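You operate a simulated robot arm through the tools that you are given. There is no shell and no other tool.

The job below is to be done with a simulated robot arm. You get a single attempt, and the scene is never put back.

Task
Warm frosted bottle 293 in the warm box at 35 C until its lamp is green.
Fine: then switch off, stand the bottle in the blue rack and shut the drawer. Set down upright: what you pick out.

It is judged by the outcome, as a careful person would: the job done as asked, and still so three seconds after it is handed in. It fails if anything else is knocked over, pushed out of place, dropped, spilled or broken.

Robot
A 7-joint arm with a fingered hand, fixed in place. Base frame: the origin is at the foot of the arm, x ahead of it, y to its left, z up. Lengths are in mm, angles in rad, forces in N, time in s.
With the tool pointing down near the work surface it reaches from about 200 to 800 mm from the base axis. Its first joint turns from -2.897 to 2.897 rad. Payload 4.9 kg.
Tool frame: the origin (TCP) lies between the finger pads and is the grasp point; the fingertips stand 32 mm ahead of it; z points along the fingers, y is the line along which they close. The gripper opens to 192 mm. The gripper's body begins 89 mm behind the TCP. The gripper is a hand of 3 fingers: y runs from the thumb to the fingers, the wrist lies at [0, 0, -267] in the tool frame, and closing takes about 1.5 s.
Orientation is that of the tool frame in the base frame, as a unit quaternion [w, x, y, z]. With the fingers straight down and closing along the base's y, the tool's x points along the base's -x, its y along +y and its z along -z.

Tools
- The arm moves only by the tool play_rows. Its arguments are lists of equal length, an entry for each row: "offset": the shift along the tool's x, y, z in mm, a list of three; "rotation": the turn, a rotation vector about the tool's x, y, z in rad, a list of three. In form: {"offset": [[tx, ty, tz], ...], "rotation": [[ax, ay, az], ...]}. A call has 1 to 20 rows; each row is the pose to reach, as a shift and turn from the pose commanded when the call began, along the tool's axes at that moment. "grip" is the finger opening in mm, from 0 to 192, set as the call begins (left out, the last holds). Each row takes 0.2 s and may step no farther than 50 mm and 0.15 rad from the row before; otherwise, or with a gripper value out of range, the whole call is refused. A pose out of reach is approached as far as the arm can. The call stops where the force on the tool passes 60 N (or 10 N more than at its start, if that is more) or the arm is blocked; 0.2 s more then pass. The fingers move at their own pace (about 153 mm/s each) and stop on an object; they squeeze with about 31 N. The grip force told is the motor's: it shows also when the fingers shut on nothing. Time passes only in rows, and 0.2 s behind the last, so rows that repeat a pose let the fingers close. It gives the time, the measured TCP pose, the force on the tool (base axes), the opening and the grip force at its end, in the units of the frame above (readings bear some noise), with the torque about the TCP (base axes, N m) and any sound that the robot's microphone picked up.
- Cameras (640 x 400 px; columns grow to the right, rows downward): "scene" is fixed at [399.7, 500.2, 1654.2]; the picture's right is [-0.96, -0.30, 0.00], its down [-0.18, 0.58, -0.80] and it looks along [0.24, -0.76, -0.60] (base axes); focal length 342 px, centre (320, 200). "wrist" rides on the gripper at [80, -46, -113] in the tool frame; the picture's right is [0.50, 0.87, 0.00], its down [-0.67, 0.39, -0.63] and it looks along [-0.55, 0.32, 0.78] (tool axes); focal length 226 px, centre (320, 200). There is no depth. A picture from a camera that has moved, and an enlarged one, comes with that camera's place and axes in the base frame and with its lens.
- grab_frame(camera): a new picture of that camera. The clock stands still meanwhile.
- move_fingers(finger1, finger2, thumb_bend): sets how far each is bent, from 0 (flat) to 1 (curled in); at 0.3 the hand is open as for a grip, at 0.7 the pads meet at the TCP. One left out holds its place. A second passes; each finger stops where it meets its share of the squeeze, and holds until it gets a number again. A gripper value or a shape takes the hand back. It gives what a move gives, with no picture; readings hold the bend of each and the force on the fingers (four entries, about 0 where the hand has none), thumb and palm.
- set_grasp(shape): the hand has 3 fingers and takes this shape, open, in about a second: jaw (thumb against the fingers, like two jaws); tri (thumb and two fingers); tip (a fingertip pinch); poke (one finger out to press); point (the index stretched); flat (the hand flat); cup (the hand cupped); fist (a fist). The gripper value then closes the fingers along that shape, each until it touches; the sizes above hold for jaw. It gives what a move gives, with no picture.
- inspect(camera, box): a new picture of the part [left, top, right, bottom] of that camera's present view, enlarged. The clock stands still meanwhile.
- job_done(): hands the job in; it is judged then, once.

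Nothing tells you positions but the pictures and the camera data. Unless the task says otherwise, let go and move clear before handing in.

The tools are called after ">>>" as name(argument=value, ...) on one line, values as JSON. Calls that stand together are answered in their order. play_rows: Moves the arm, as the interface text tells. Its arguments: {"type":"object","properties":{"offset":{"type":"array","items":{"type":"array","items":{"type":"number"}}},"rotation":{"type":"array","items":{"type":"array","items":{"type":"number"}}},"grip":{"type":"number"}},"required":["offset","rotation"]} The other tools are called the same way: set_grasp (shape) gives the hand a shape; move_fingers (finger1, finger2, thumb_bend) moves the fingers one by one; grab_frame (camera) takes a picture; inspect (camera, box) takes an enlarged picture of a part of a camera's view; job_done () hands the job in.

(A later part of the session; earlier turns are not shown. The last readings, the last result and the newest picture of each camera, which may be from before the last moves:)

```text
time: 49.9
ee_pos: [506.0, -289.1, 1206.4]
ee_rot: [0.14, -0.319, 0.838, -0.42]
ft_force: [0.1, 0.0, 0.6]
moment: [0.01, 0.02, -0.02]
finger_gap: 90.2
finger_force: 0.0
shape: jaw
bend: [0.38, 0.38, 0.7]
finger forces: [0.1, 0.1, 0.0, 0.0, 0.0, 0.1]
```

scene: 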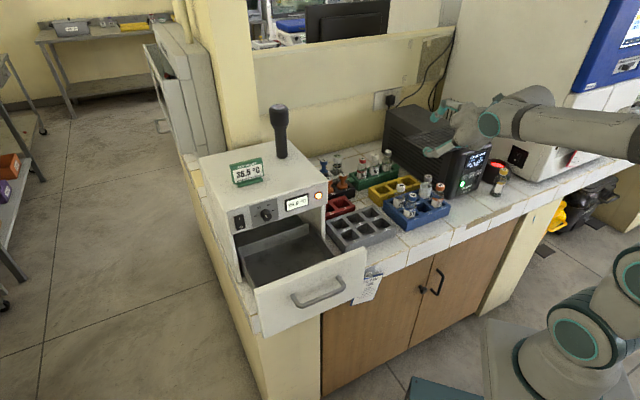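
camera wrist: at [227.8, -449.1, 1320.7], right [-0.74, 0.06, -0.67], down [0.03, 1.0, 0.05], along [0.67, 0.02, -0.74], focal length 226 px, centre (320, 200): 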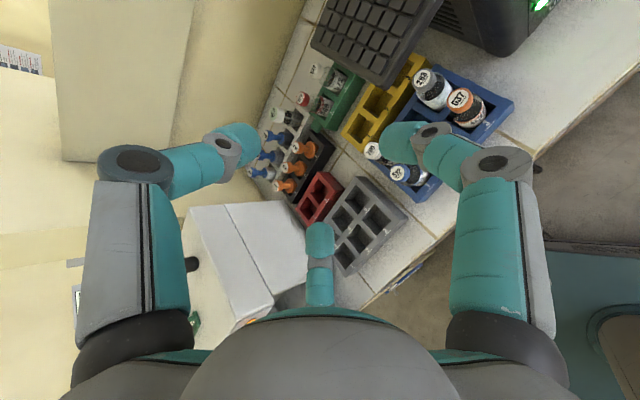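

The shift was applied from the actual pose, good. Now I'll roll/turn to the oblique grasp attitude (heading −y, 35° down, thumb and one finger to the upper sides) at a safe stand-off.

>>> play_rows(offset=[[16.9, 5.6, 1.3], [33.7, 11.3, 2.6], [50.6, 16.9, 3.8], [67.5, 22.5, 5.1], [84.3, 28.1, 6.4], [101.2, 33.8, 7.7], [118.1, 39.4, 8.9], [134.9, 45, 10.2], [151.8, 50.6, 11.5], [168.7, 56.3, 12.8], [185.5, 61.9, 14], [202.4, 67.5, 15.3]], rotation=[[0.0271, 0.0423, 0.1218], [0.0543, 0.0846, 0.2437], [0.0814, 0.1269, 0.3655], [0.1085, 0.1692, 0.4873], [0.1356, 0.2115, 0.6092], [0.1628, 0.2538, 0.731], [0.1899, 0.296, 0.8528], [0.217, 0.3383, 0.9747], [0.2441, 0.3806, 1.0965], [0.2713, 0.4229, 1.2183], [0.2984, 0.4652, 1.3402], [0.3255, 0.5075, 1.462]])

>>> grab_frame(camera="wrist")

>>> grab_frame(camera="scene")

```text
time: 52.5
ee_pos: [332.9, -400.8, 1150.0]
ee_rot: [0.23, 0.444, 0.768, -0.4]
ft_force: [0.4, -0.1, 0.7]
moment: [-0.04, 0.0, 0.01]
finger_gap: 90.2
finger_force: 0.1
shape: jaw
bend: [0.38, 0.38, 0.7]
finger forces: [0.0, 0.1, 0.0, 0.1, 0.0, 0.0]
```

```text
taken
camera wrist: at [255.1, -281.6, 1177.2], right [0.5, 0.5, -0.71], down [0.67, 0.29, 0.68], along [0.55, -0.82, -0.19], focal length 226 px, centre (320, 200)
```

wrist: 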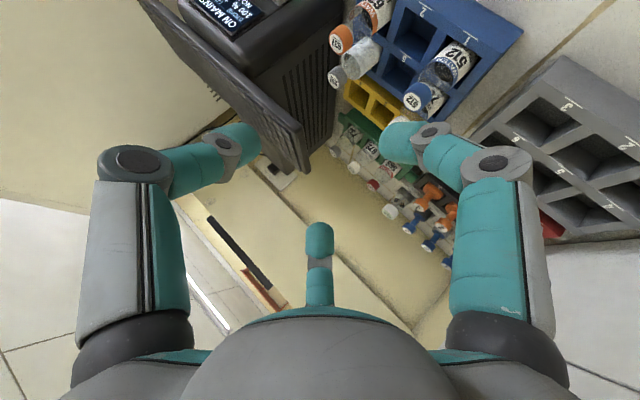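

```text
taken
```

scene: 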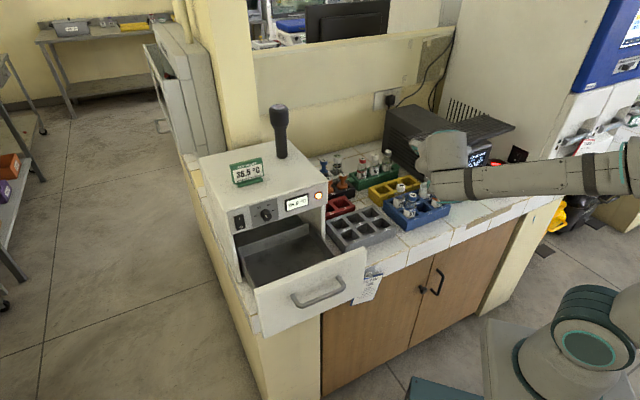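

That attitude is reachable. I'll zoom in from here to refine the keyboard edge and the bottle neck position.

>>> inspect(camera="wrist", box=[300, 0, 480, 150])

>>> inspect(camera="wrist", box=[180, 0, 380, 200])

>>> inspect(camera="wrist", box=[310, 20, 400, 110])

```text
2.67 times, centred on (390, 75) of wrist
camera zoom: at [255.1, -281.6, 1177.2], right [0.5, 0.5, -0.71], down [0.67, 0.29, 0.68], along [0.55, -0.82, -0.19], focal length 603 px, centre (133, 533)
```

zoom: 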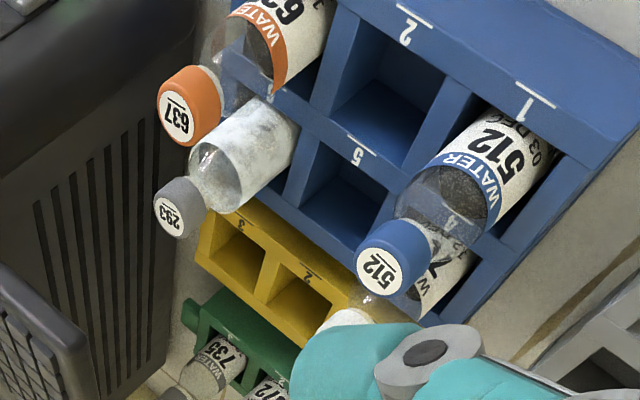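

```text
2.00 times, centred on (280, 100) of wrist
camera zoom: at [255.1, -281.6, 1177.2], right [0.5, 0.5, -0.71], down [0.67, 0.29, 0.68], along [0.55, -0.82, -0.19], focal length 452 px, centre (400, 400)
```

zoom: 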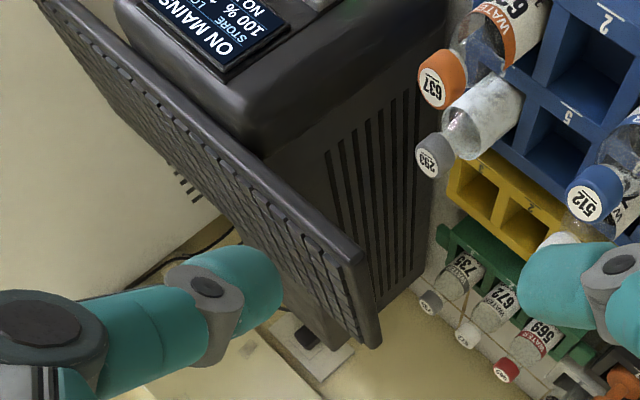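

```text
4.44 times, centred on (355, 65) of wrist
camera zoom: at [255.1, -281.6, 1177.2], right [0.5, 0.5, -0.71], down [0.67, 0.29, 0.68], along [0.55, -0.82, -0.19], focal length 1005 px, centre (164, 800)
```

zoom: 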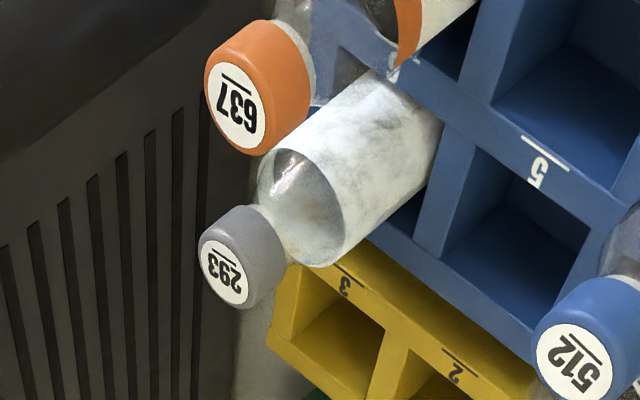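

>>> inspect(camera="wrist", box=[285, 110, 335, 180])

>>> inspect(camera="scene", box=[385, 100, 425, 140])

```text
5.71 times, centred on (310, 145) of wrist
camera zoom: at [255.1, -281.6, 1177.2], right [0.5, 0.5, -0.71], down [0.67, 0.29, 0.68], along [0.55, -0.82, -0.19], focal length 1292 px, centre (377, 514)
```

zoom: 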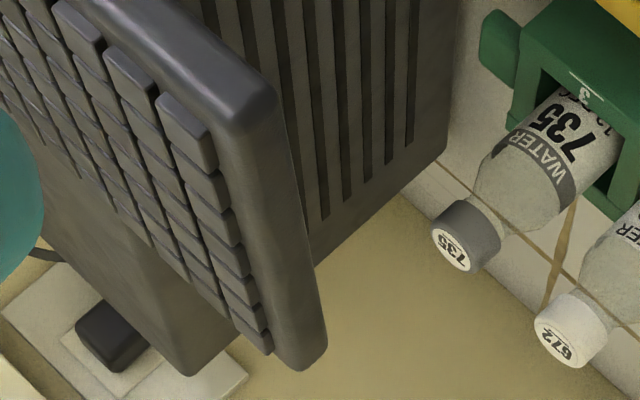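

```text
10.00 times, centred on (405, 120) of scene
camera zoom: at [399.7, 500.2, 1654.2], right [-0.96, -0.3, 0.0], down [-0.18, 0.58, -0.8], along [0.24, -0.76, -0.6], focal length 3422 px, centre (-530, 1000)
```

zoom: 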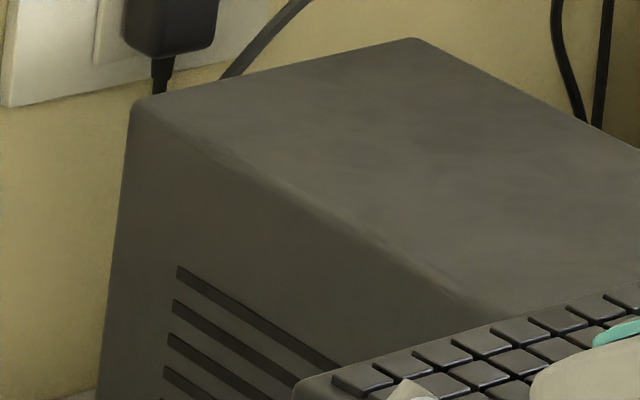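

Refined: the keyboard's front-left bottom corner is at (343, -570, 1070), so there is about 95 mm of headroom above the cap. I'll enter obliquely, with the downward finger curled away and thumb and the other finger pinching the cap. First I'll find out which finger is which.

>>> move_fingers(finger2=1.0)

>>> grab_frame(camera="wrist")

```text
time: 53.5
ee_pos: [333.6, -401.6, 1150.8]
ee_rot: [0.23, 0.444, 0.768, -0.401]
ft_force: [0.4, 0.5, 0.8]
moment: [-0.04, -0.02, 0.01]
finger_gap: 79.9
finger_force: 0.1
shape: fingers
bend: [0.38, 1.0, 0.7]
finger forces: [0.0, 0.1, 0.0, 0.2, 0.1, 0.1]
```

```text
taken
camera wrist: at [255.0, -281.5, 1177.3], right [0.5, 0.5, -0.71], down [0.67, 0.29, 0.68], along [0.55, -0.82, -0.19], focal length 226 px, centre (320, 200)
```

wrist: 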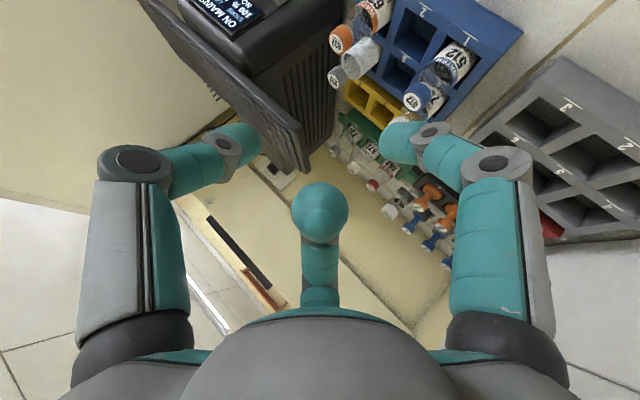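

Finger 2 is the one opposite the camera (now upper-left), so finger 1 is the downward one. I'll restore finger 2 and curl finger 1 instead.

>>> move_fingers(finger1=1.0, finger2=0.42)

>>> grab_frame(camera="wrist")

>>> inspect(camera="scene", box=[380, 110, 500, 230])

```text
time: 54.5
ee_pos: [333.7, -399.9, 1150.0]
ee_rot: [0.23, 0.444, 0.768, -0.401]
ft_force: [-0.1, 0.0, -0.5]
moment: [0.0, 0.0, -0.01]
finger_gap: 64.7
finger_force: 0.1
shape: fingers
bend: [1.0, 0.42, 0.7]
finger forces: [0.1, 0.0, 0.1, 0.1, 0.0, 0.0]
```

```text
taken
camera wrist: at [255.0, -281.5, 1177.3], right [0.5, 0.5, -0.71], down [0.67, 0.29, 0.68], along [0.55, -0.82, -0.19], focal length 226 px, centre (320, 200)
```

wrist: 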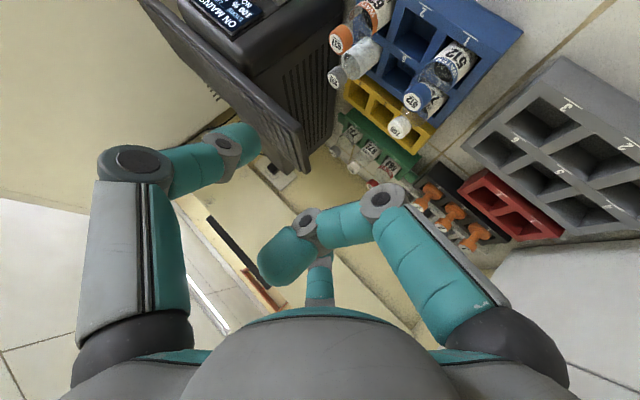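

```text
3.33 times, centred on (440, 170) of scene
camera zoom: at [399.7, 500.2, 1654.2], right [-0.96, -0.3, 0.0], down [-0.18, 0.58, -0.8], along [0.24, -0.76, -0.6], focal length 1140 px, centre (-80, 300)
```

zoom: 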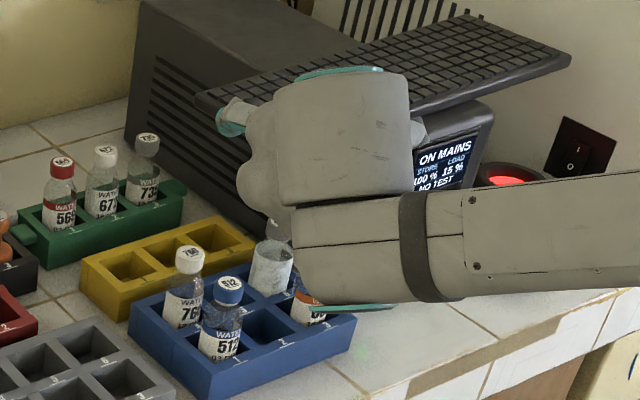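

Finger 1 is now tucked in. I'll move to the start of the approach line, 150 mm back from the cap.

>>> play_rows(offset=[[8.6, 4.6, 29.5], [17.2, 9.2, 59.1], [25.7, 13.8, 88.6], [34.3, 18.4, 118.2]], rotation=[[0, 0, 0], [0, 0, 0], [0, 0, 0], [0, 0, 0]])

>>> grab_frame(camera="wrist")

>>> inspect(camera="wrist", box=[230, 60, 410, 240])

>>> inspect(camera="scene", box=[370, 110, 510, 250])

```text
time: 55.5
ee_pos: [331.3, -474.9, 1051.2]
ee_rot: [0.229, 0.443, 0.769, -0.4]
ft_force: [0.2, -1.1, -0.2]
moment: [-0.03, 0.02, -0.01]
finger_gap: 64.6
finger_force: 0.0
shape: fingers
bend: [1.0, 0.42, 0.7]
finger forces: [0.0, 0.0, 0.1, 0.0, 0.1, 0.1]
```

```text
taken
camera wrist: at [252.7, -356.3, 1077.9], right [0.5, 0.5, -0.71], down [0.67, 0.29, 0.68], along [0.55, -0.82, -0.19], focal length 226 px, centre (320, 200)
```

wrist: 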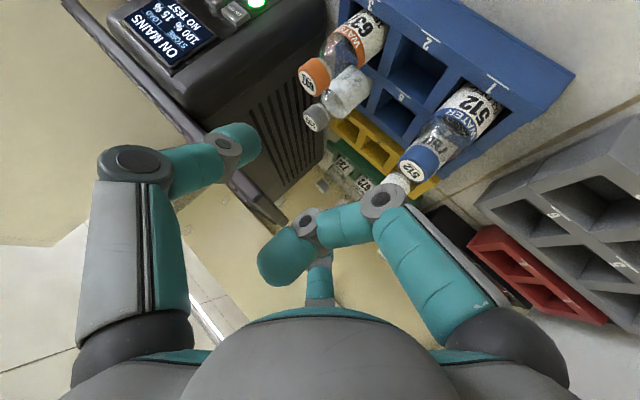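

```text
2.22 times, centred on (320, 150) of wrist
camera zoom: at [252.7, -356.3, 1077.9], right [0.5, 0.5, -0.71], down [0.67, 0.29, 0.68], along [0.55, -0.82, -0.19], focal length 502 px, centre (320, 311)
```

zoom: 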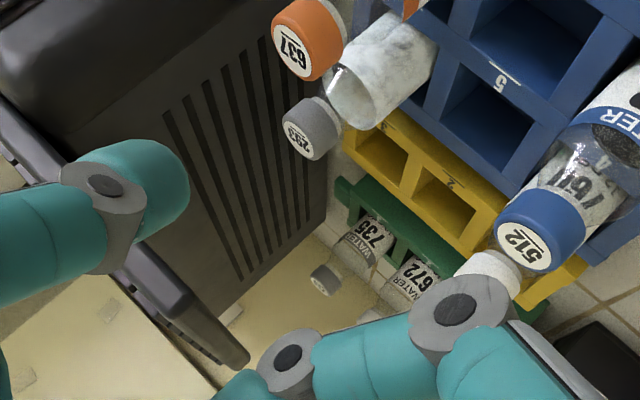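

```text
2.86 times, centred on (440, 180) of scene
camera zoom: at [399.7, 500.2, 1654.2], right [-0.96, -0.3, 0.0], down [-0.18, 0.58, -0.8], along [0.24, -0.76, -0.6], focal length 978 px, centre (-23, 257)
```

zoom: 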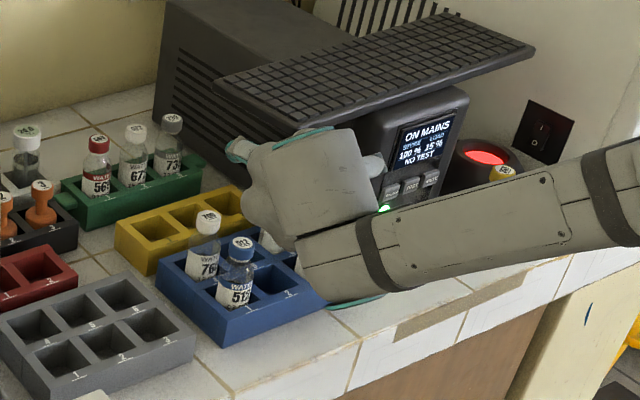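

The cap is centred ahead at about (331, -608, 974). I'll advance along the axis part of the way and check clearances.

>>> play_rows(offset=[[0.6, 0.3, 20], [1.2, 0.5, 40], [1.5, 0.7, 60], [2, 0.9, 78], [2.2, 1, 95]], rotation=[[0, 0, 0], [0, 0, 0], [0, 0, 0], [0, 0, 0], [0, 0, 0]])

>>> grab_frame(camera="wrist")

>>> inspect(camera="wrist", box=[230, 60, 410, 240])

>>> inspect(camera="scene", box=[370, 110, 510, 250])

```text
time: 56.7
ee_pos: [332.2, -550.7, 994.2]
ee_rot: [0.231, 0.443, 0.769, -0.399]
ft_force: [-0.6, -0.2, 0.5]
moment: [0.0, -0.02, -0.01]
finger_gap: 64.5
finger_force: 0.0
shape: fingers
bend: [1.0, 0.42, 0.7]
finger forces: [0.0, 0.0, 0.1, 0.0, 0.0, 0.0]
```

```text
taken
camera wrist: at [253.1, -431.9, 1020.3], right [0.5, 0.5, -0.71], down [0.67, 0.29, 0.68], along [0.55, -0.82, -0.19], focal length 226 px, centre (320, 200)
```

wrist: 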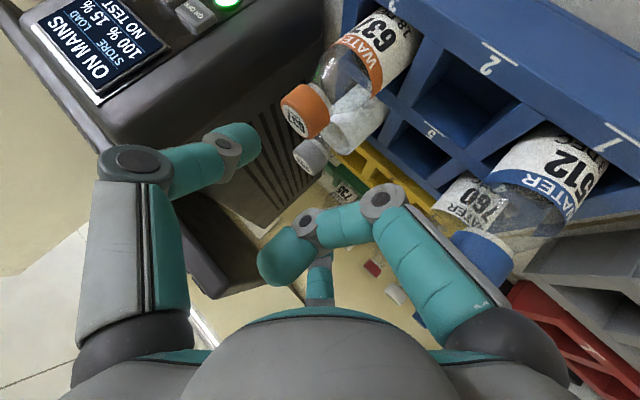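

```text
2.22 times, centred on (320, 150) of wrist
camera zoom: at [253.1, -431.9, 1020.3], right [0.5, 0.5, -0.71], down [0.67, 0.29, 0.68], along [0.55, -0.82, -0.19], focal length 502 px, centre (320, 311)
```

zoom: 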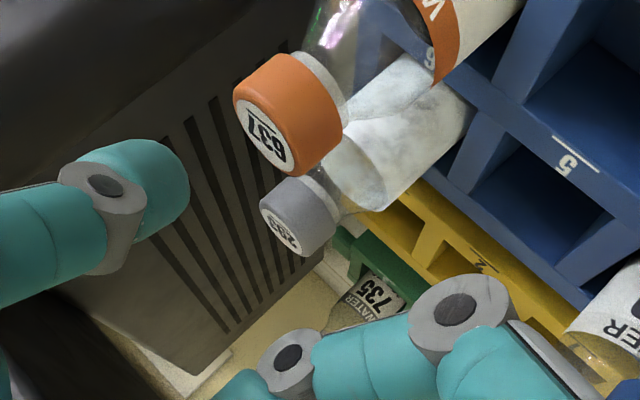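

```text
2.86 times, centred on (440, 180) of scene
camera zoom: at [399.7, 500.2, 1654.2], right [-0.96, -0.3, 0.0], down [-0.18, 0.58, -0.8], along [0.24, -0.76, -0.6], focal length 978 px, centre (-23, 257)
```

zoom: 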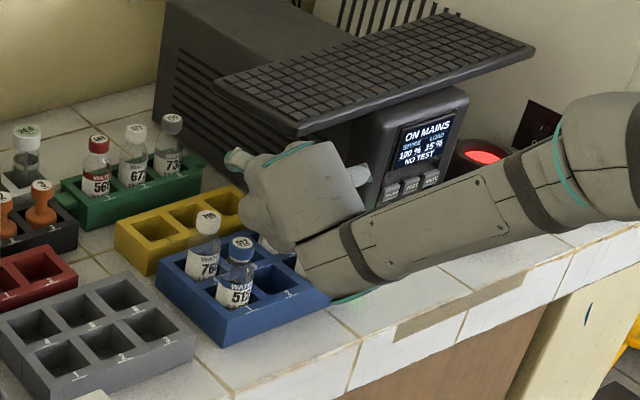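

Alignment looks right: the cap lies between thumb and finger 2, and 637 is clear. I'll advance the last ~50 mm slowly.

>>> play_rows(offset=[[0.2, 0, 12], [0.4, 0.1, 24], [0.5, 0.2, 34], [0.6, 0.2, 43], [0.8, 0.3, 50]], rotation=[[0, 0, 0], [0, 0, 0], [0, 0, 0], [0, 0, 0], [0, 0, 0]])

>>> grab_frame(camera="wrist")

>>> inspect(camera="wrist", box=[230, 60, 410, 240])

>>> inspect(camera="scene", box=[370, 110, 510, 250])

```text
time: 57.9
ee_pos: [331.2, -589.9, 965.5]
ee_rot: [0.229, 0.443, 0.769, -0.4]
ft_force: [0.2, 0.2, 0.2]
moment: [0.01, 0.02, 0.06]
finger_gap: 64.7
finger_force: 0.1
shape: fingers
bend: [1.0, 0.42, 0.7]
finger forces: [0.0, 0.0, 0.0, 0.1, 0.1, 0.0]
```

```text
taken
camera wrist: at [252.8, -472.1, 991.4], right [0.5, 0.5, -0.71], down [0.67, 0.29, 0.68], along [0.55, -0.82, -0.19], focal length 226 px, centre (320, 200)
```

wrist: 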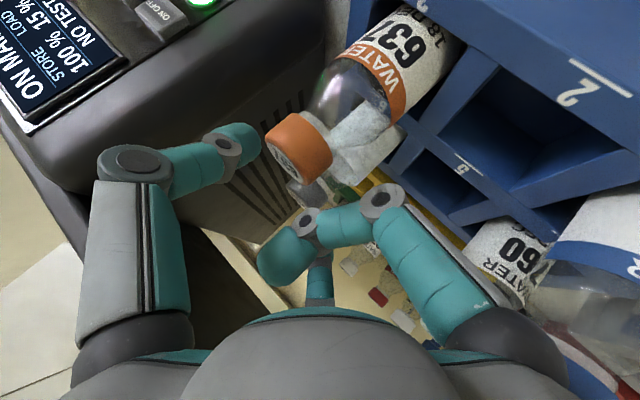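

```text
2.22 times, centred on (320, 150) of wrist
camera zoom: at [252.8, -472.1, 991.4], right [0.5, 0.5, -0.71], down [0.67, 0.29, 0.68], along [0.55, -0.82, -0.19], focal length 502 px, centre (320, 311)
```

zoom: 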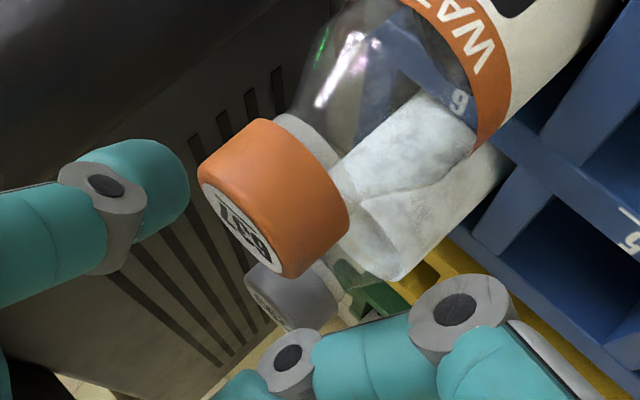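

```text
2.86 times, centred on (440, 180) of scene
camera zoom: at [399.7, 500.2, 1654.2], right [-0.96, -0.3, 0.0], down [-0.18, 0.58, -0.8], along [0.24, -0.76, -0.6], focal length 978 px, centre (-23, 257)
```

zoom: 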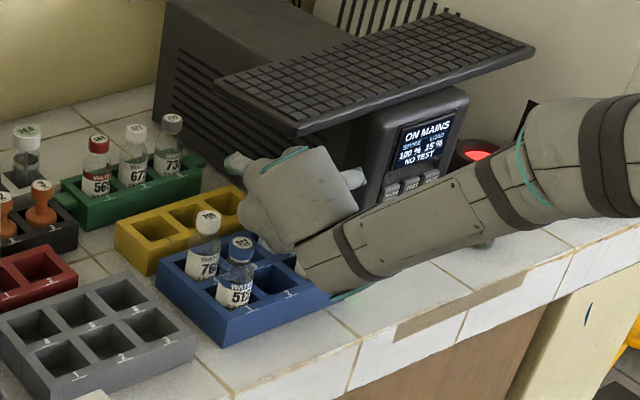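

The cap lies between the digits with no contact so far. I'll nudge the hand up 4 mm and roll it 6° so the thumb passes well above bottle 637's cap, then bring finger 2 close to the cap.

>>> play_rows(offset=[[-1.5, -0.8, 0], [-2.8, -1.6, 0]], rotation=[[0, 0, -0.05], [0, 0, -0.1]])

>>> move_fingers(finger2=0.52)

>>> inspect(camera="wrist", box=[230, 60, 410, 240])

```text
time: 58.5
ee_pos: [331.9, -592.7, 966.8]
ee_rot: [0.209, 0.404, 0.79, -0.411]
ft_force: [0.7, 0.0, 0.1]
moment: [0.04, -0.02, -0.01]
finger_gap: 64.7
finger_force: 0.1
shape: fingers
bend: [1.0, 0.42, 0.7]
finger forces: [0.0, 0.0, 0.0, 0.0, 0.1, 0.0]
```

```text
time: 59.5
ee_pos: [332.0, -593.0, 967.1]
ee_rot: [0.209, 0.405, 0.79, -0.411]
ft_force: [0.9, -0.6, -0.1]
moment: [0.0, 0.03, 0.0]
finger_gap: 64.5
finger_force: 0.2
shape: fingers
bend: [1.0, 0.52, 0.7]
finger forces: [0.0, 0.1, 0.0, 0.1, 0.0, 0.0]
```

```text
2.22 times, centred on (320, 150) of wrist
camera zoom: at [248.9, -478.6, 1000.9], right [0.41, 0.52, -0.75], down [0.71, 0.33, 0.62], along [0.57, -0.78, -0.23], focal length 502 px, centre (320, 311)
```

zoom: 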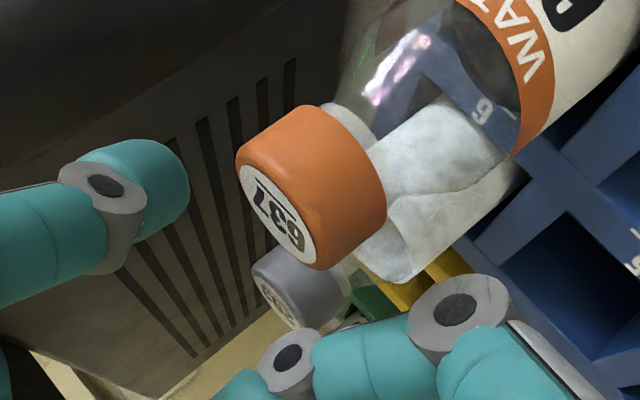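

>>> move_fingers(finger2=0.56)

>>> inspect(camera="scene", box=[390, 130, 460, 200])

```text
time: 60.5
ee_pos: [331.0, -592.6, 967.0]
ee_rot: [0.209, 0.404, 0.79, -0.411]
ft_force: [0.1, 0.1, -0.3]
moment: [0.02, 0.0, -0.01]
finger_gap: 64.5
finger_force: 0.0
shape: fingers
bend: [1.0, 0.56, 0.7]
finger forces: [0.0, 0.1, 0.1, 0.1, 0.1, 0.0]
```

```text
5.71 times, centred on (425, 165) of scene
camera zoom: at [399.7, 500.2, 1654.2], right [-0.96, -0.3, 0.0], down [-0.18, 0.58, -0.8], along [0.24, -0.76, -0.6], focal length 1955 px, centre (-280, 400)
```

zoom: 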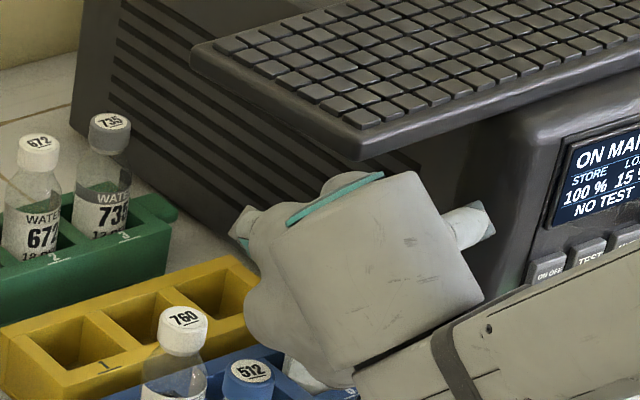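

>>> move_fingers(finger2=0.59)

```text
time: 61.5
ee_pos: [330.8, -593.1, 966.6]
ee_rot: [0.209, 0.405, 0.79, -0.411]
ft_force: [-1.0, -0.3, 0.5]
moment: [0.03, 0.0, 0.02]
finger_gap: 64.7
finger_force: 0.1
shape: fingers
bend: [1.0, 0.59, 0.7]
finger forces: [0.0, 0.1, 0.0, 0.0, 0.1, 0.0]
```

>>> move_fingers(finger2=0.63)

>>> inspect(camera="wrist", box=[230, 60, 410, 240])

```text
time: 62.5
ee_pos: [330.2, -592.6, 968.1]
ee_rot: [0.209, 0.405, 0.789, -0.411]
ft_force: [0.3, -0.1, 0.1]
moment: [-0.02, 0.0, -0.01]
finger_gap: 64.7
finger_force: 0.0
shape: fingers
bend: [1.0, 0.63, 0.7]
finger forces: [0.0, 0.0, 0.0, 0.1, 0.0, 0.0]
```

```text
2.22 times, centred on (320, 150) of wrist
camera zoom: at [248.9, -478.6, 1000.9], right [0.41, 0.52, -0.75], down [0.71, 0.33, 0.62], along [0.57, -0.78, -0.23], focal length 502 px, centre (320, 311)
```

zoom: 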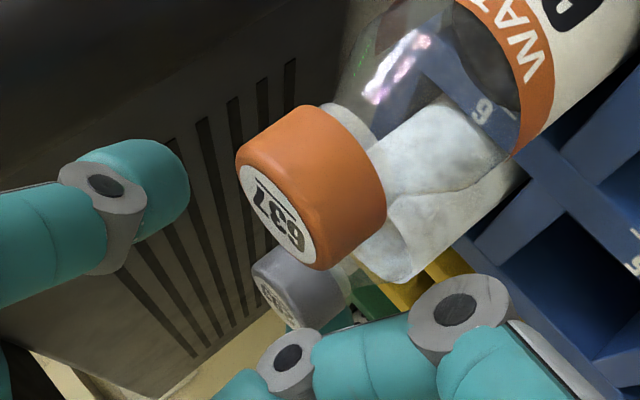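

>>> move_fingers(finger2=0.65)

>>> inspect(camera="wrist", box=[290, 140, 350, 200])

```text
time: 63.5
ee_pos: [331.4, -593.0, 967.2]
ee_rot: [0.209, 0.405, 0.789, -0.411]
ft_force: [0.7, 0.1, -0.3]
moment: [-0.01, -0.01, 0.04]
finger_gap: 64.9
finger_force: 0.1
shape: fingers
bend: [1.0, 0.65, 0.7]
finger forces: [0.1, 0.3, 0.1, 0.1, 0.0, 0.1]
```

```text
6.67 times, centred on (320, 170) of wrist
camera zoom: at [248.9, -478.6, 1000.9], right [0.41, 0.52, -0.75], down [0.71, 0.33, 0.62], along [0.57, -0.78, -0.23], focal length 1507 px, centre (320, 400)
```

zoom: 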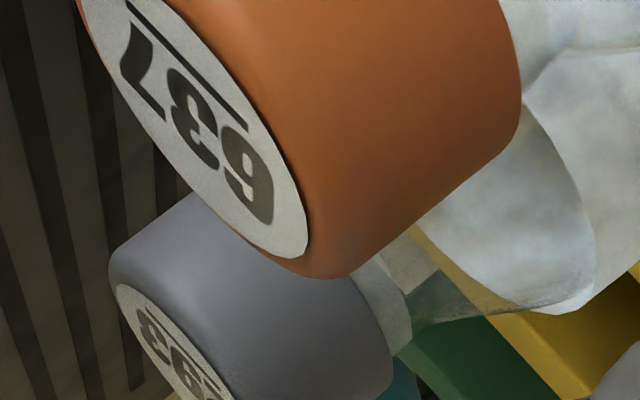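

Finger 2 is just touching the cap's left side. Now the thumb, in a small step first.

>>> move_fingers(thumb_bend=0.75)

>>> inspect(camera="wrist", box=[230, 60, 410, 240])

```text
time: 64.5
ee_pos: [332.0, -593.0, 968.9]
ee_rot: [0.209, 0.405, 0.789, -0.411]
ft_force: [-4.5, -3.4, 4.8]
moment: [-0.13, 0.03, -0.04]
finger_gap: 49.4
finger_force: 3.1
shape: fingers
bend: [1.0, 0.65, 0.73]
finger forces: [0.0, 0.1, 0.1, 0.0, 6.6, 0.0]
```

```text
2.22 times, centred on (320, 150) of wrist
camera zoom: at [248.8, -478.9, 1001.5], right [0.41, 0.52, -0.75], down [0.71, 0.33, 0.62], along [0.57, -0.78, -0.23], focal length 502 px, centre (320, 311)
```

zoom: 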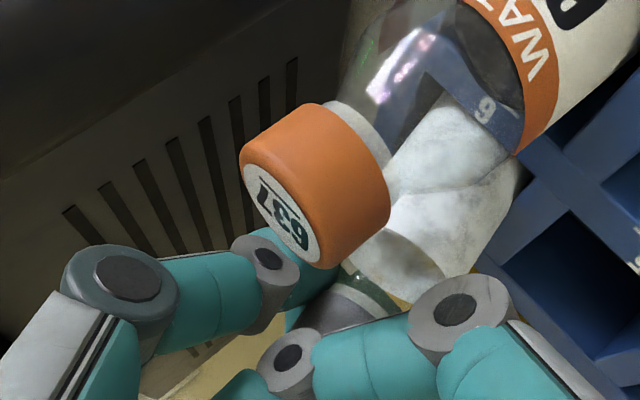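

The thumb now touches the cap (6.6 N) while finger 2 isn't loaded yet. I'll close finger 2 against it.

>>> move_fingers(finger2=0.75)

>>> inspect(camera="wrist", box=[230, 60, 410, 240])

>>> inspect(camera="scene", box=[370, 130, 490, 240])

```text
time: 65.5
ee_pos: [331.2, -592.5, 966.8]
ee_rot: [0.21, 0.405, 0.789, -0.411]
ft_force: [-1.9, -3.1, 6.3]
moment: [-0.11, 0.03, -0.05]
finger_gap: 49.6
finger_force: 0.1
shape: fingers
bend: [1.0, 0.72, 0.74]
finger forces: [0.0, 0.1, 0.0, 0.1, 0.0, 0.0]
```

```text
2.22 times, centred on (320, 150) of wrist
camera zoom: at [248.8, -478.7, 1001.1], right [0.41, 0.52, -0.75], down [0.71, 0.33, 0.62], along [0.57, -0.78, -0.23], focal length 502 px, centre (320, 311)
```

zoom: 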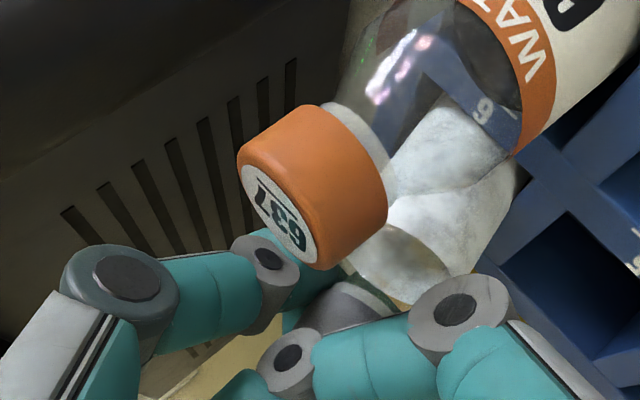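

```text
3.64 times, centred on (430, 185) of scene
camera zoom: at [399.7, 500.2, 1654.2], right [-0.96, -0.3, 0.0], down [-0.18, 0.58, -0.8], along [0.24, -0.76, -0.6], focal length 1244 px, centre (-80, 254)
```

zoom: 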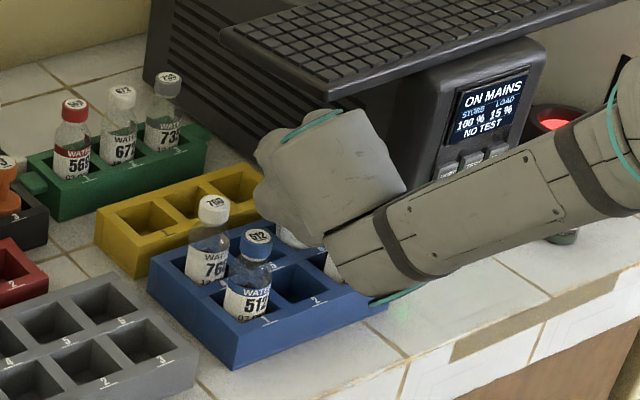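

The cap seems to have been pushed sideways rather than pinched, with the thumb riding on its upper edge. I'll open the thumb and finger 2 again and look at how the bottle stands.

>>> move_fingers(thumb_bend=0.45, finger2=0.5)

>>> grab_frame(camera="wrist")

>>> inspect(camera="wrist", box=[230, 60, 410, 240])

```text
time: 66.5
ee_pos: [332.0, -592.1, 967.7]
ee_rot: [0.209, 0.404, 0.79, -0.411]
ft_force: [0.0, 0.8, 0.3]
moment: [-0.02, 0.03, 0.02]
finger_gap: 80.8
finger_force: 0.1
shape: fingers
bend: [1.0, 0.5, 0.45]
finger forces: [0.0, 0.0, 0.1, 0.1, 0.0, 0.1]
```

```text
taken
camera wrist: at [248.9, -478.6, 1000.9], right [0.41, 0.52, -0.75], down [0.71, 0.33, 0.62], along [0.57, -0.78, -0.23], focal length 226 px, centre (320, 200)
```

wrist: 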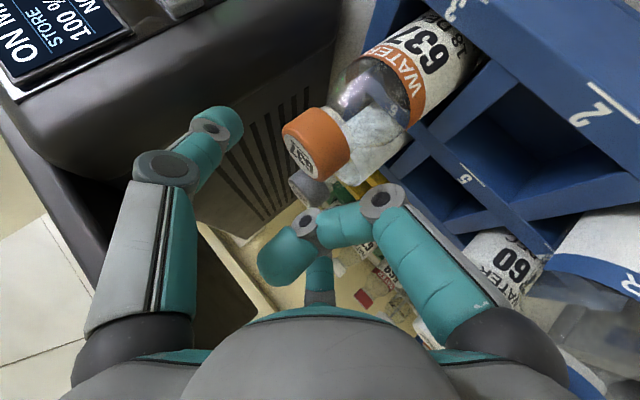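

```text
2.22 times, centred on (320, 150) of wrist
camera zoom: at [248.9, -478.6, 1000.9], right [0.41, 0.52, -0.75], down [0.71, 0.33, 0.62], along [0.57, -0.78, -0.23], focal length 502 px, centre (320, 311)
```

zoom: 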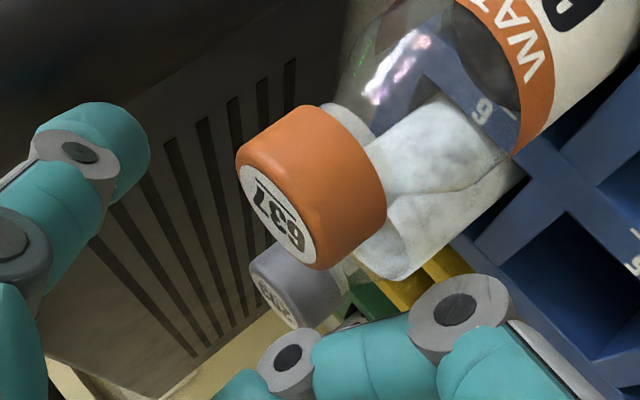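

The bottle stood back upright in its slot and 637 is untouched. The tips had reached past the cap's centre and pulled it, so I'll retreat 8 mm along the axis and close thumb and finger 2 together symmetrically.

>>> play_rows(offset=[[0, 0, -4], [0, 0, -8]], rotation=[[0, 0, 0], [0, 0, 0]])

>>> move_fingers(finger2=0.58, thumb_bend=0.58)

>>> grab_frame(camera="wrist")

>>> inspect(camera="wrist", box=[230, 60, 410, 240])

```text
time: 67.1
ee_pos: [331.9, -586.3, 973.4]
ee_rot: [0.209, 0.405, 0.79, -0.412]
ft_force: [-0.3, 0.3, -0.5]
moment: [0.03, 0.01, -0.02]
finger_gap: 80.5
finger_force: 0.1
shape: fingers
bend: [1.0, 0.5, 0.45]
finger forces: [0.0, 0.0, 0.1, 0.1, 0.0, 0.1]
```

```text
time: 68.1
ee_pos: [331.0, -586.0, 970.9]
ee_rot: [0.209, 0.405, 0.79, -0.411]
ft_force: [0.3, 1.1, -0.3]
moment: [0.01, 0.02, 0.0]
finger_gap: 66.5
finger_force: 0.0
shape: fingers
bend: [1.0, 0.57, 0.57]
finger forces: [0.1, 0.0, 0.1, 0.0, 0.0, 0.0]
```

```text
taken
camera wrist: at [248.6, -472.0, 1005.6], right [0.41, 0.52, -0.75], down [0.71, 0.33, 0.62], along [0.57, -0.78, -0.23], focal length 226 px, centre (320, 200)
```

wrist: 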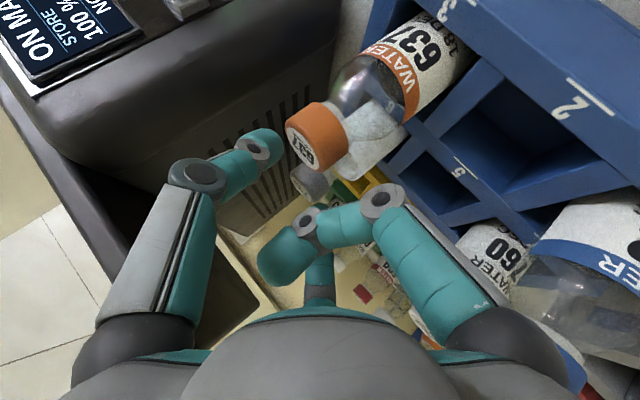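

```text
2.22 times, centred on (320, 150) of wrist
camera zoom: at [248.6, -472.0, 1005.6], right [0.41, 0.52, -0.75], down [0.71, 0.33, 0.62], along [0.57, -0.78, -0.23], focal length 502 px, centre (320, 311)
```

zoom: 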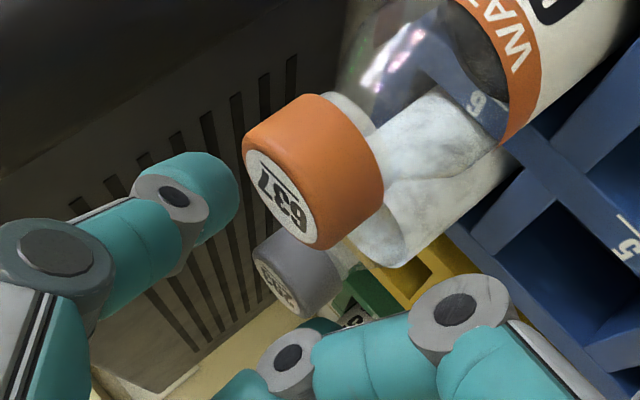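

Thumb and finger 2 now sit symmetrically about the cap with blob centres right for a pinch. I'll close both together.

>>> move_fingers(finger2=0.8, thumb_bend=0.8)

>>> inspect(camera="wrist", box=[230, 60, 410, 240])

```text
time: 69.1
ee_pos: [330.7, -587.0, 975.3]
ee_rot: [0.212, 0.404, 0.789, -0.412]
ft_force: [-5.4, -3.8, 18.2]
moment: [-0.45, -0.02, -0.04]
finger_gap: 51.9
finger_force: 18.4
shape: fingers
bend: [1.0, 0.62, 0.72]
finger forces: [0.1, 13.6, 0.0, 0.1, 23.4, 0.0]
```

```text
2.22 times, centred on (320, 150) of wrist
camera zoom: at [248.7, -472.7, 1007.8], right [0.41, 0.52, -0.75], down [0.71, 0.34, 0.62], along [0.57, -0.79, -0.23], focal length 502 px, centre (320, 311)
```

zoom: 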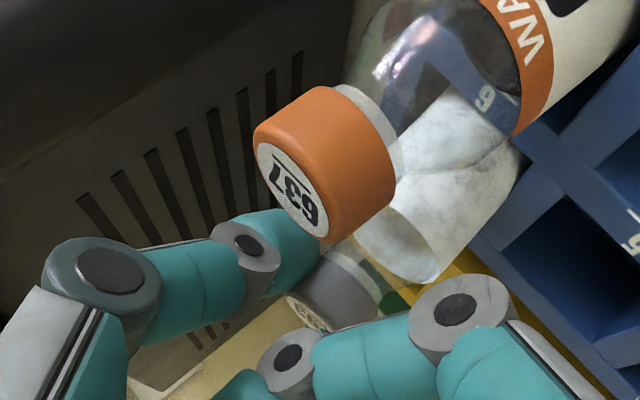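

Both digits now hold the cap (23 N and 14 N). I'll try a small 10 mm lift and check that the bottle comes along upright.

>>> play_rows(offset=[[-1.7, -1.2, -1.4], [-3.3, -2.4, -2.9], [-5, -3.6, -4.3], [-6.7, -4.8, -5.7]], rotation=[[0, 0, 0], [0, 0, 0], [0, 0, 0], [0, 0, 0]])

>>> inspect(camera="wrist", box=[230, 60, 410, 240])

```text
time: 70.1
ee_pos: [330.4, -584.7, 979.3]
ee_rot: [0.207, 0.405, 0.791, -0.41]
ft_force: [-1.4, -1.3, -1.6]
moment: [0.01, 0.06, -0.02]
finger_gap: 49.5
finger_force: 17.0
shape: fingers
bend: [1.0, 0.61, 0.74]
finger forces: [0.0, 15.1, 0.0, 0.0, 18.8, 0.1]
```

```text
2.22 times, centred on (320, 150) of wrist
camera zoom: at [248.3, -471.2, 1013.4], right [0.41, 0.53, -0.75], down [0.71, 0.33, 0.62], along [0.57, -0.78, -0.24], focal length 502 px, centre (320, 311)
```

zoom: 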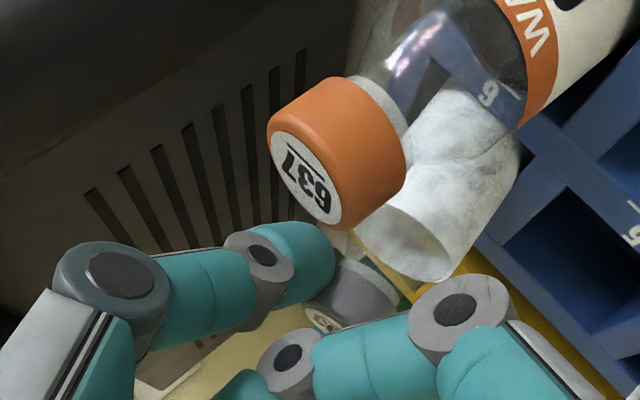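

The load now reads about the bottle's own weight, so it is coming up. It leans slightly toward finger 2, so I'll shift 7 mm sideways to straighten it while lifting another 12 mm.

>>> play_rows(offset=[[2, -2.8, 0], [4, -5.7, 0], [1.3, -8.1, -2.9], [-1.3, -10, -5.2], [-4, -11.4, -6.9]], rotation=[[0, 0, 0], [0, 0, 0], [0, 0, 0], [0, 0, 0], [0, 0, 0]])

>>> inspect(camera="wrist", box=[230, 60, 410, 240])

>>> inspect(camera="scene", box=[380, 130, 470, 220])

```text
time: 71.3
ee_pos: [324.4, -585.9, 993.6]
ee_rot: [0.209, 0.405, 0.789, -0.412]
ft_force: [-0.5, 0.5, -1.4]
moment: [0.06, 0.15, 0.0]
finger_gap: 45.6
finger_force: 18.5
shape: fingers
bend: [1.0, 0.6, 0.78]
finger forces: [0.1, 17.8, 0.0, 0.1, 19.2, 0.0]
```

```text
2.22 times, centred on (320, 150) of wrist
camera zoom: at [241.7, -471.9, 1027.6], right [0.41, 0.52, -0.75], down [0.71, 0.33, 0.62], along [0.57, -0.78, -0.23], focal length 502 px, centre (320, 311)
```

zoom: 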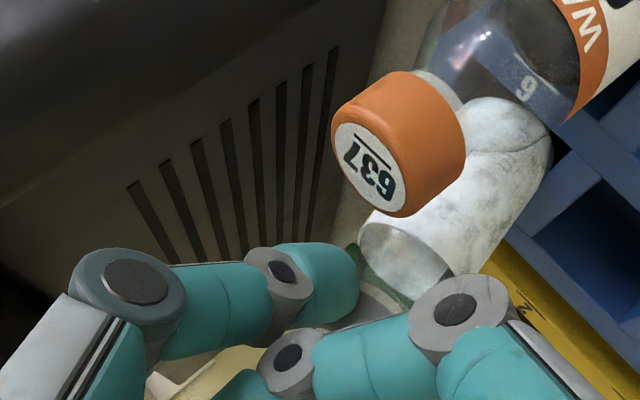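

```text
4.44 times, centred on (425, 175) of scene
camera zoom: at [399.7, 500.2, 1654.2], right [-0.96, -0.3, 0.0], down [-0.18, 0.58, -0.8], along [0.24, -0.76, -0.6], focal length 1521 px, centre (-147, 311)
```

zoom: 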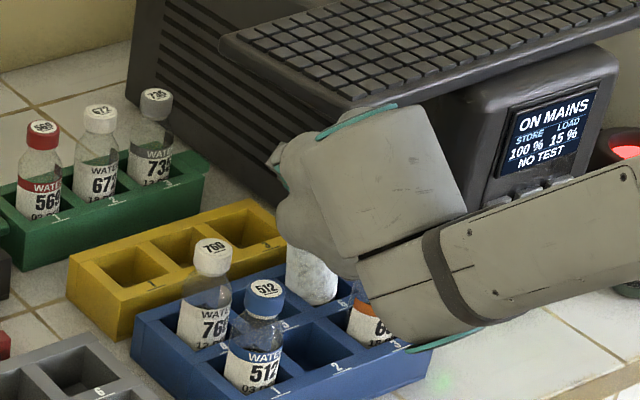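

The bottle is coming up with the hand (load ≈ 1.4 N, cap still gripped). I'll lift another 24 mm, staying well below the keyboard.

>>> play_rows(offset=[[-2.7, -1.9, -2.3], [-5.3, -3.8, -4.6], [-8, -5.7, -6.9], [-10.6, -7.7, -9.2], [-13.3, -9.6, -11.5], [-16, -11.5, -13.8]], rotation=[[0, 0, 0], [0, 0, 0], [0, 0, 0], [0, 0, 0], [0, 0, 0], [0, 0, 0]])

>>> grab_frame(camera="wrist")

>>> inspect(camera="scene", box=[380, 130, 470, 220])

```text
time: 72.7
ee_pos: [323.7, -585.8, 1018.9]
ee_rot: [0.209, 0.405, 0.79, -0.411]
ft_force: [-0.2, -0.2, -1.7]
moment: [0.04, -0.01, -0.01]
finger_gap: 42.8
finger_force: 0.5
shape: fingers
bend: [1.0, 0.71, 0.8]
finger forces: [1.3, 0.0, 0.0, 0.0, 0.1, 0.1]
```

```text
taken
camera wrist: at [241.9, -472.1, 1052.0], right [0.41, 0.52, -0.75], down [0.71, 0.33, 0.62], along [0.57, -0.78, -0.23], focal length 226 px, centre (320, 200)
```

wrist: 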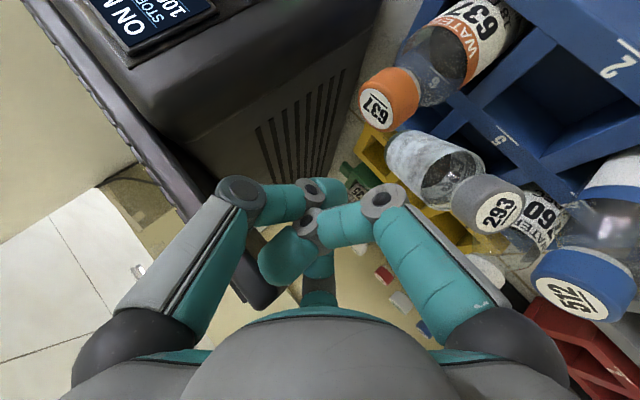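

```text
4.44 times, centred on (425, 175) of scene
camera zoom: at [399.7, 500.2, 1654.2], right [-0.96, -0.3, 0.0], down [-0.18, 0.58, -0.8], along [0.24, -0.76, -0.6], focal length 1521 px, centre (-147, 311)
```

zoom: 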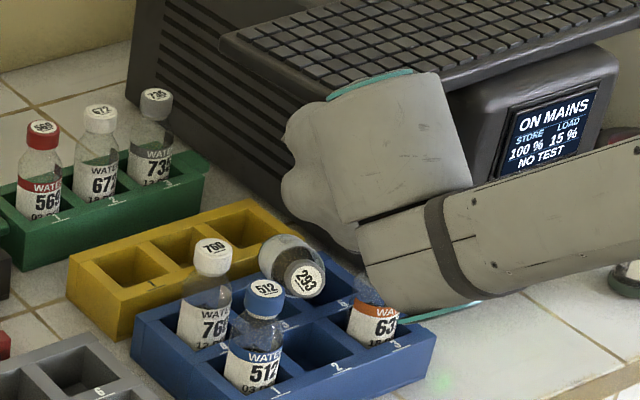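

The bottle has slipped out of the pinch and tipped over onto the rack, partly resting on the curled finger. I must not move until I understand how it lies, so I'll inspect closely.

>>> inspect(camera="wrist", box=[340, 60, 600, 320])

>>> inspect(camera="scene", box=[400, 165, 450, 215])

>>> inspect(camera="wrist", box=[380, 100, 540, 260])

```text
1.54 times, centred on (470, 190) of wrist
camera zoom: at [241.9, -472.1, 1052.0], right [0.41, 0.52, -0.75], down [0.71, 0.33, 0.62], along [0.57, -0.78, -0.23], focal length 348 px, centre (89, 215)
```

zoom: 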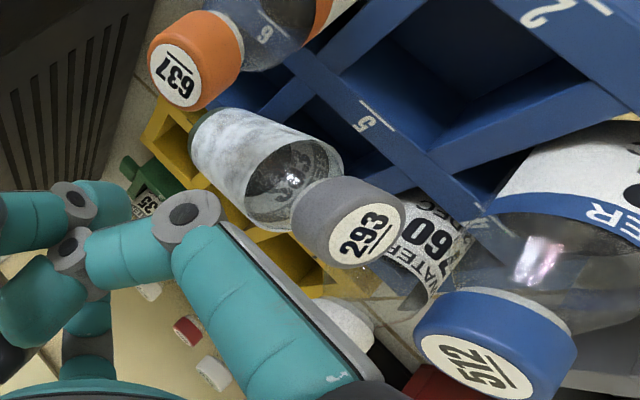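

```text
8.00 times, centred on (425, 190) of scene
camera zoom: at [399.7, 500.2, 1654.2], right [-0.96, -0.3, 0.0], down [-0.18, 0.58, -0.8], along [0.24, -0.76, -0.6], focal length 2737 px, centre (-520, 280)
```

zoom: 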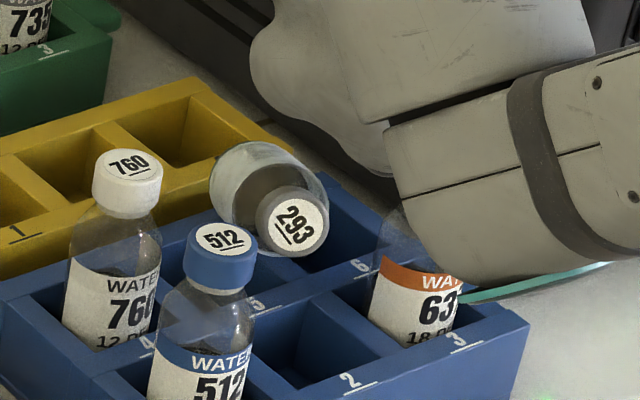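

```text
2.50 times, centred on (460, 180) of wrist
camera zoom: at [241.9, -472.1, 1052.0], right [0.41, 0.52, -0.75], down [0.71, 0.33, 0.62], along [0.57, -0.78, -0.23], focal length 565 px, centre (-30, 250)
```

zoom: 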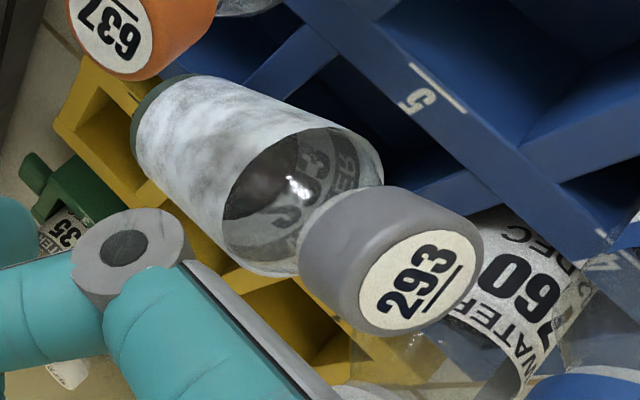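

The neighbours are still upright; 293 lies slanted with its cap toward the front at about (346, -510, 966). I'll hold still for a moment to see whether it is at rest.

>>> play_rows(offset=[[0, 0, 0]], rotation=[[0, 0, 0]])

>>> grab_frame(camera="wrist")

>>> inspect(camera="scene", box=[400, 165, 450, 215])

```text
time: 73.1
ee_pos: [325.5, -586.2, 1017.7]
ee_rot: [0.209, 0.404, 0.79, -0.411]
ft_force: [0.0, 0.6, -2.2]
moment: [0.0, 0.04, 0.01]
finger_gap: 43.0
finger_force: 0.8
shape: fingers
bend: [1.0, 0.71, 0.8]
finger forces: [1.3, 0.1, 0.0, 0.0, 0.0, 0.1]
```

```text
taken
camera wrist: at [241.8, -472.1, 1052.0], right [0.41, 0.52, -0.75], down [0.71, 0.33, 0.62], along [0.57, -0.78, -0.23], focal length 226 px, centre (320, 200)
```

wrist: 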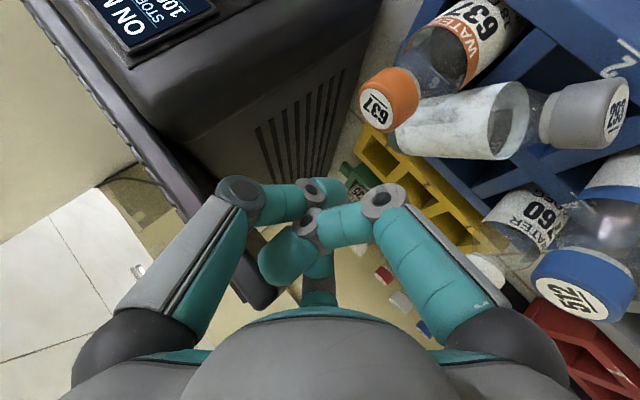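

```text
8.00 times, centred on (425, 190) of scene
camera zoom: at [399.7, 500.2, 1654.2], right [-0.96, -0.3, 0.0], down [-0.18, 0.58, -0.8], along [0.24, -0.76, -0.6], focal length 2737 px, centre (-520, 280)
```

zoom: 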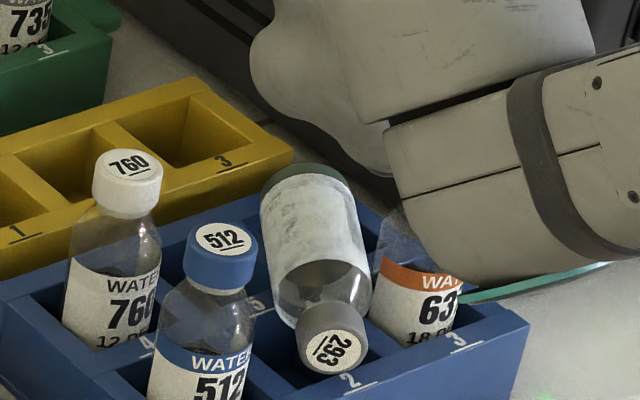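

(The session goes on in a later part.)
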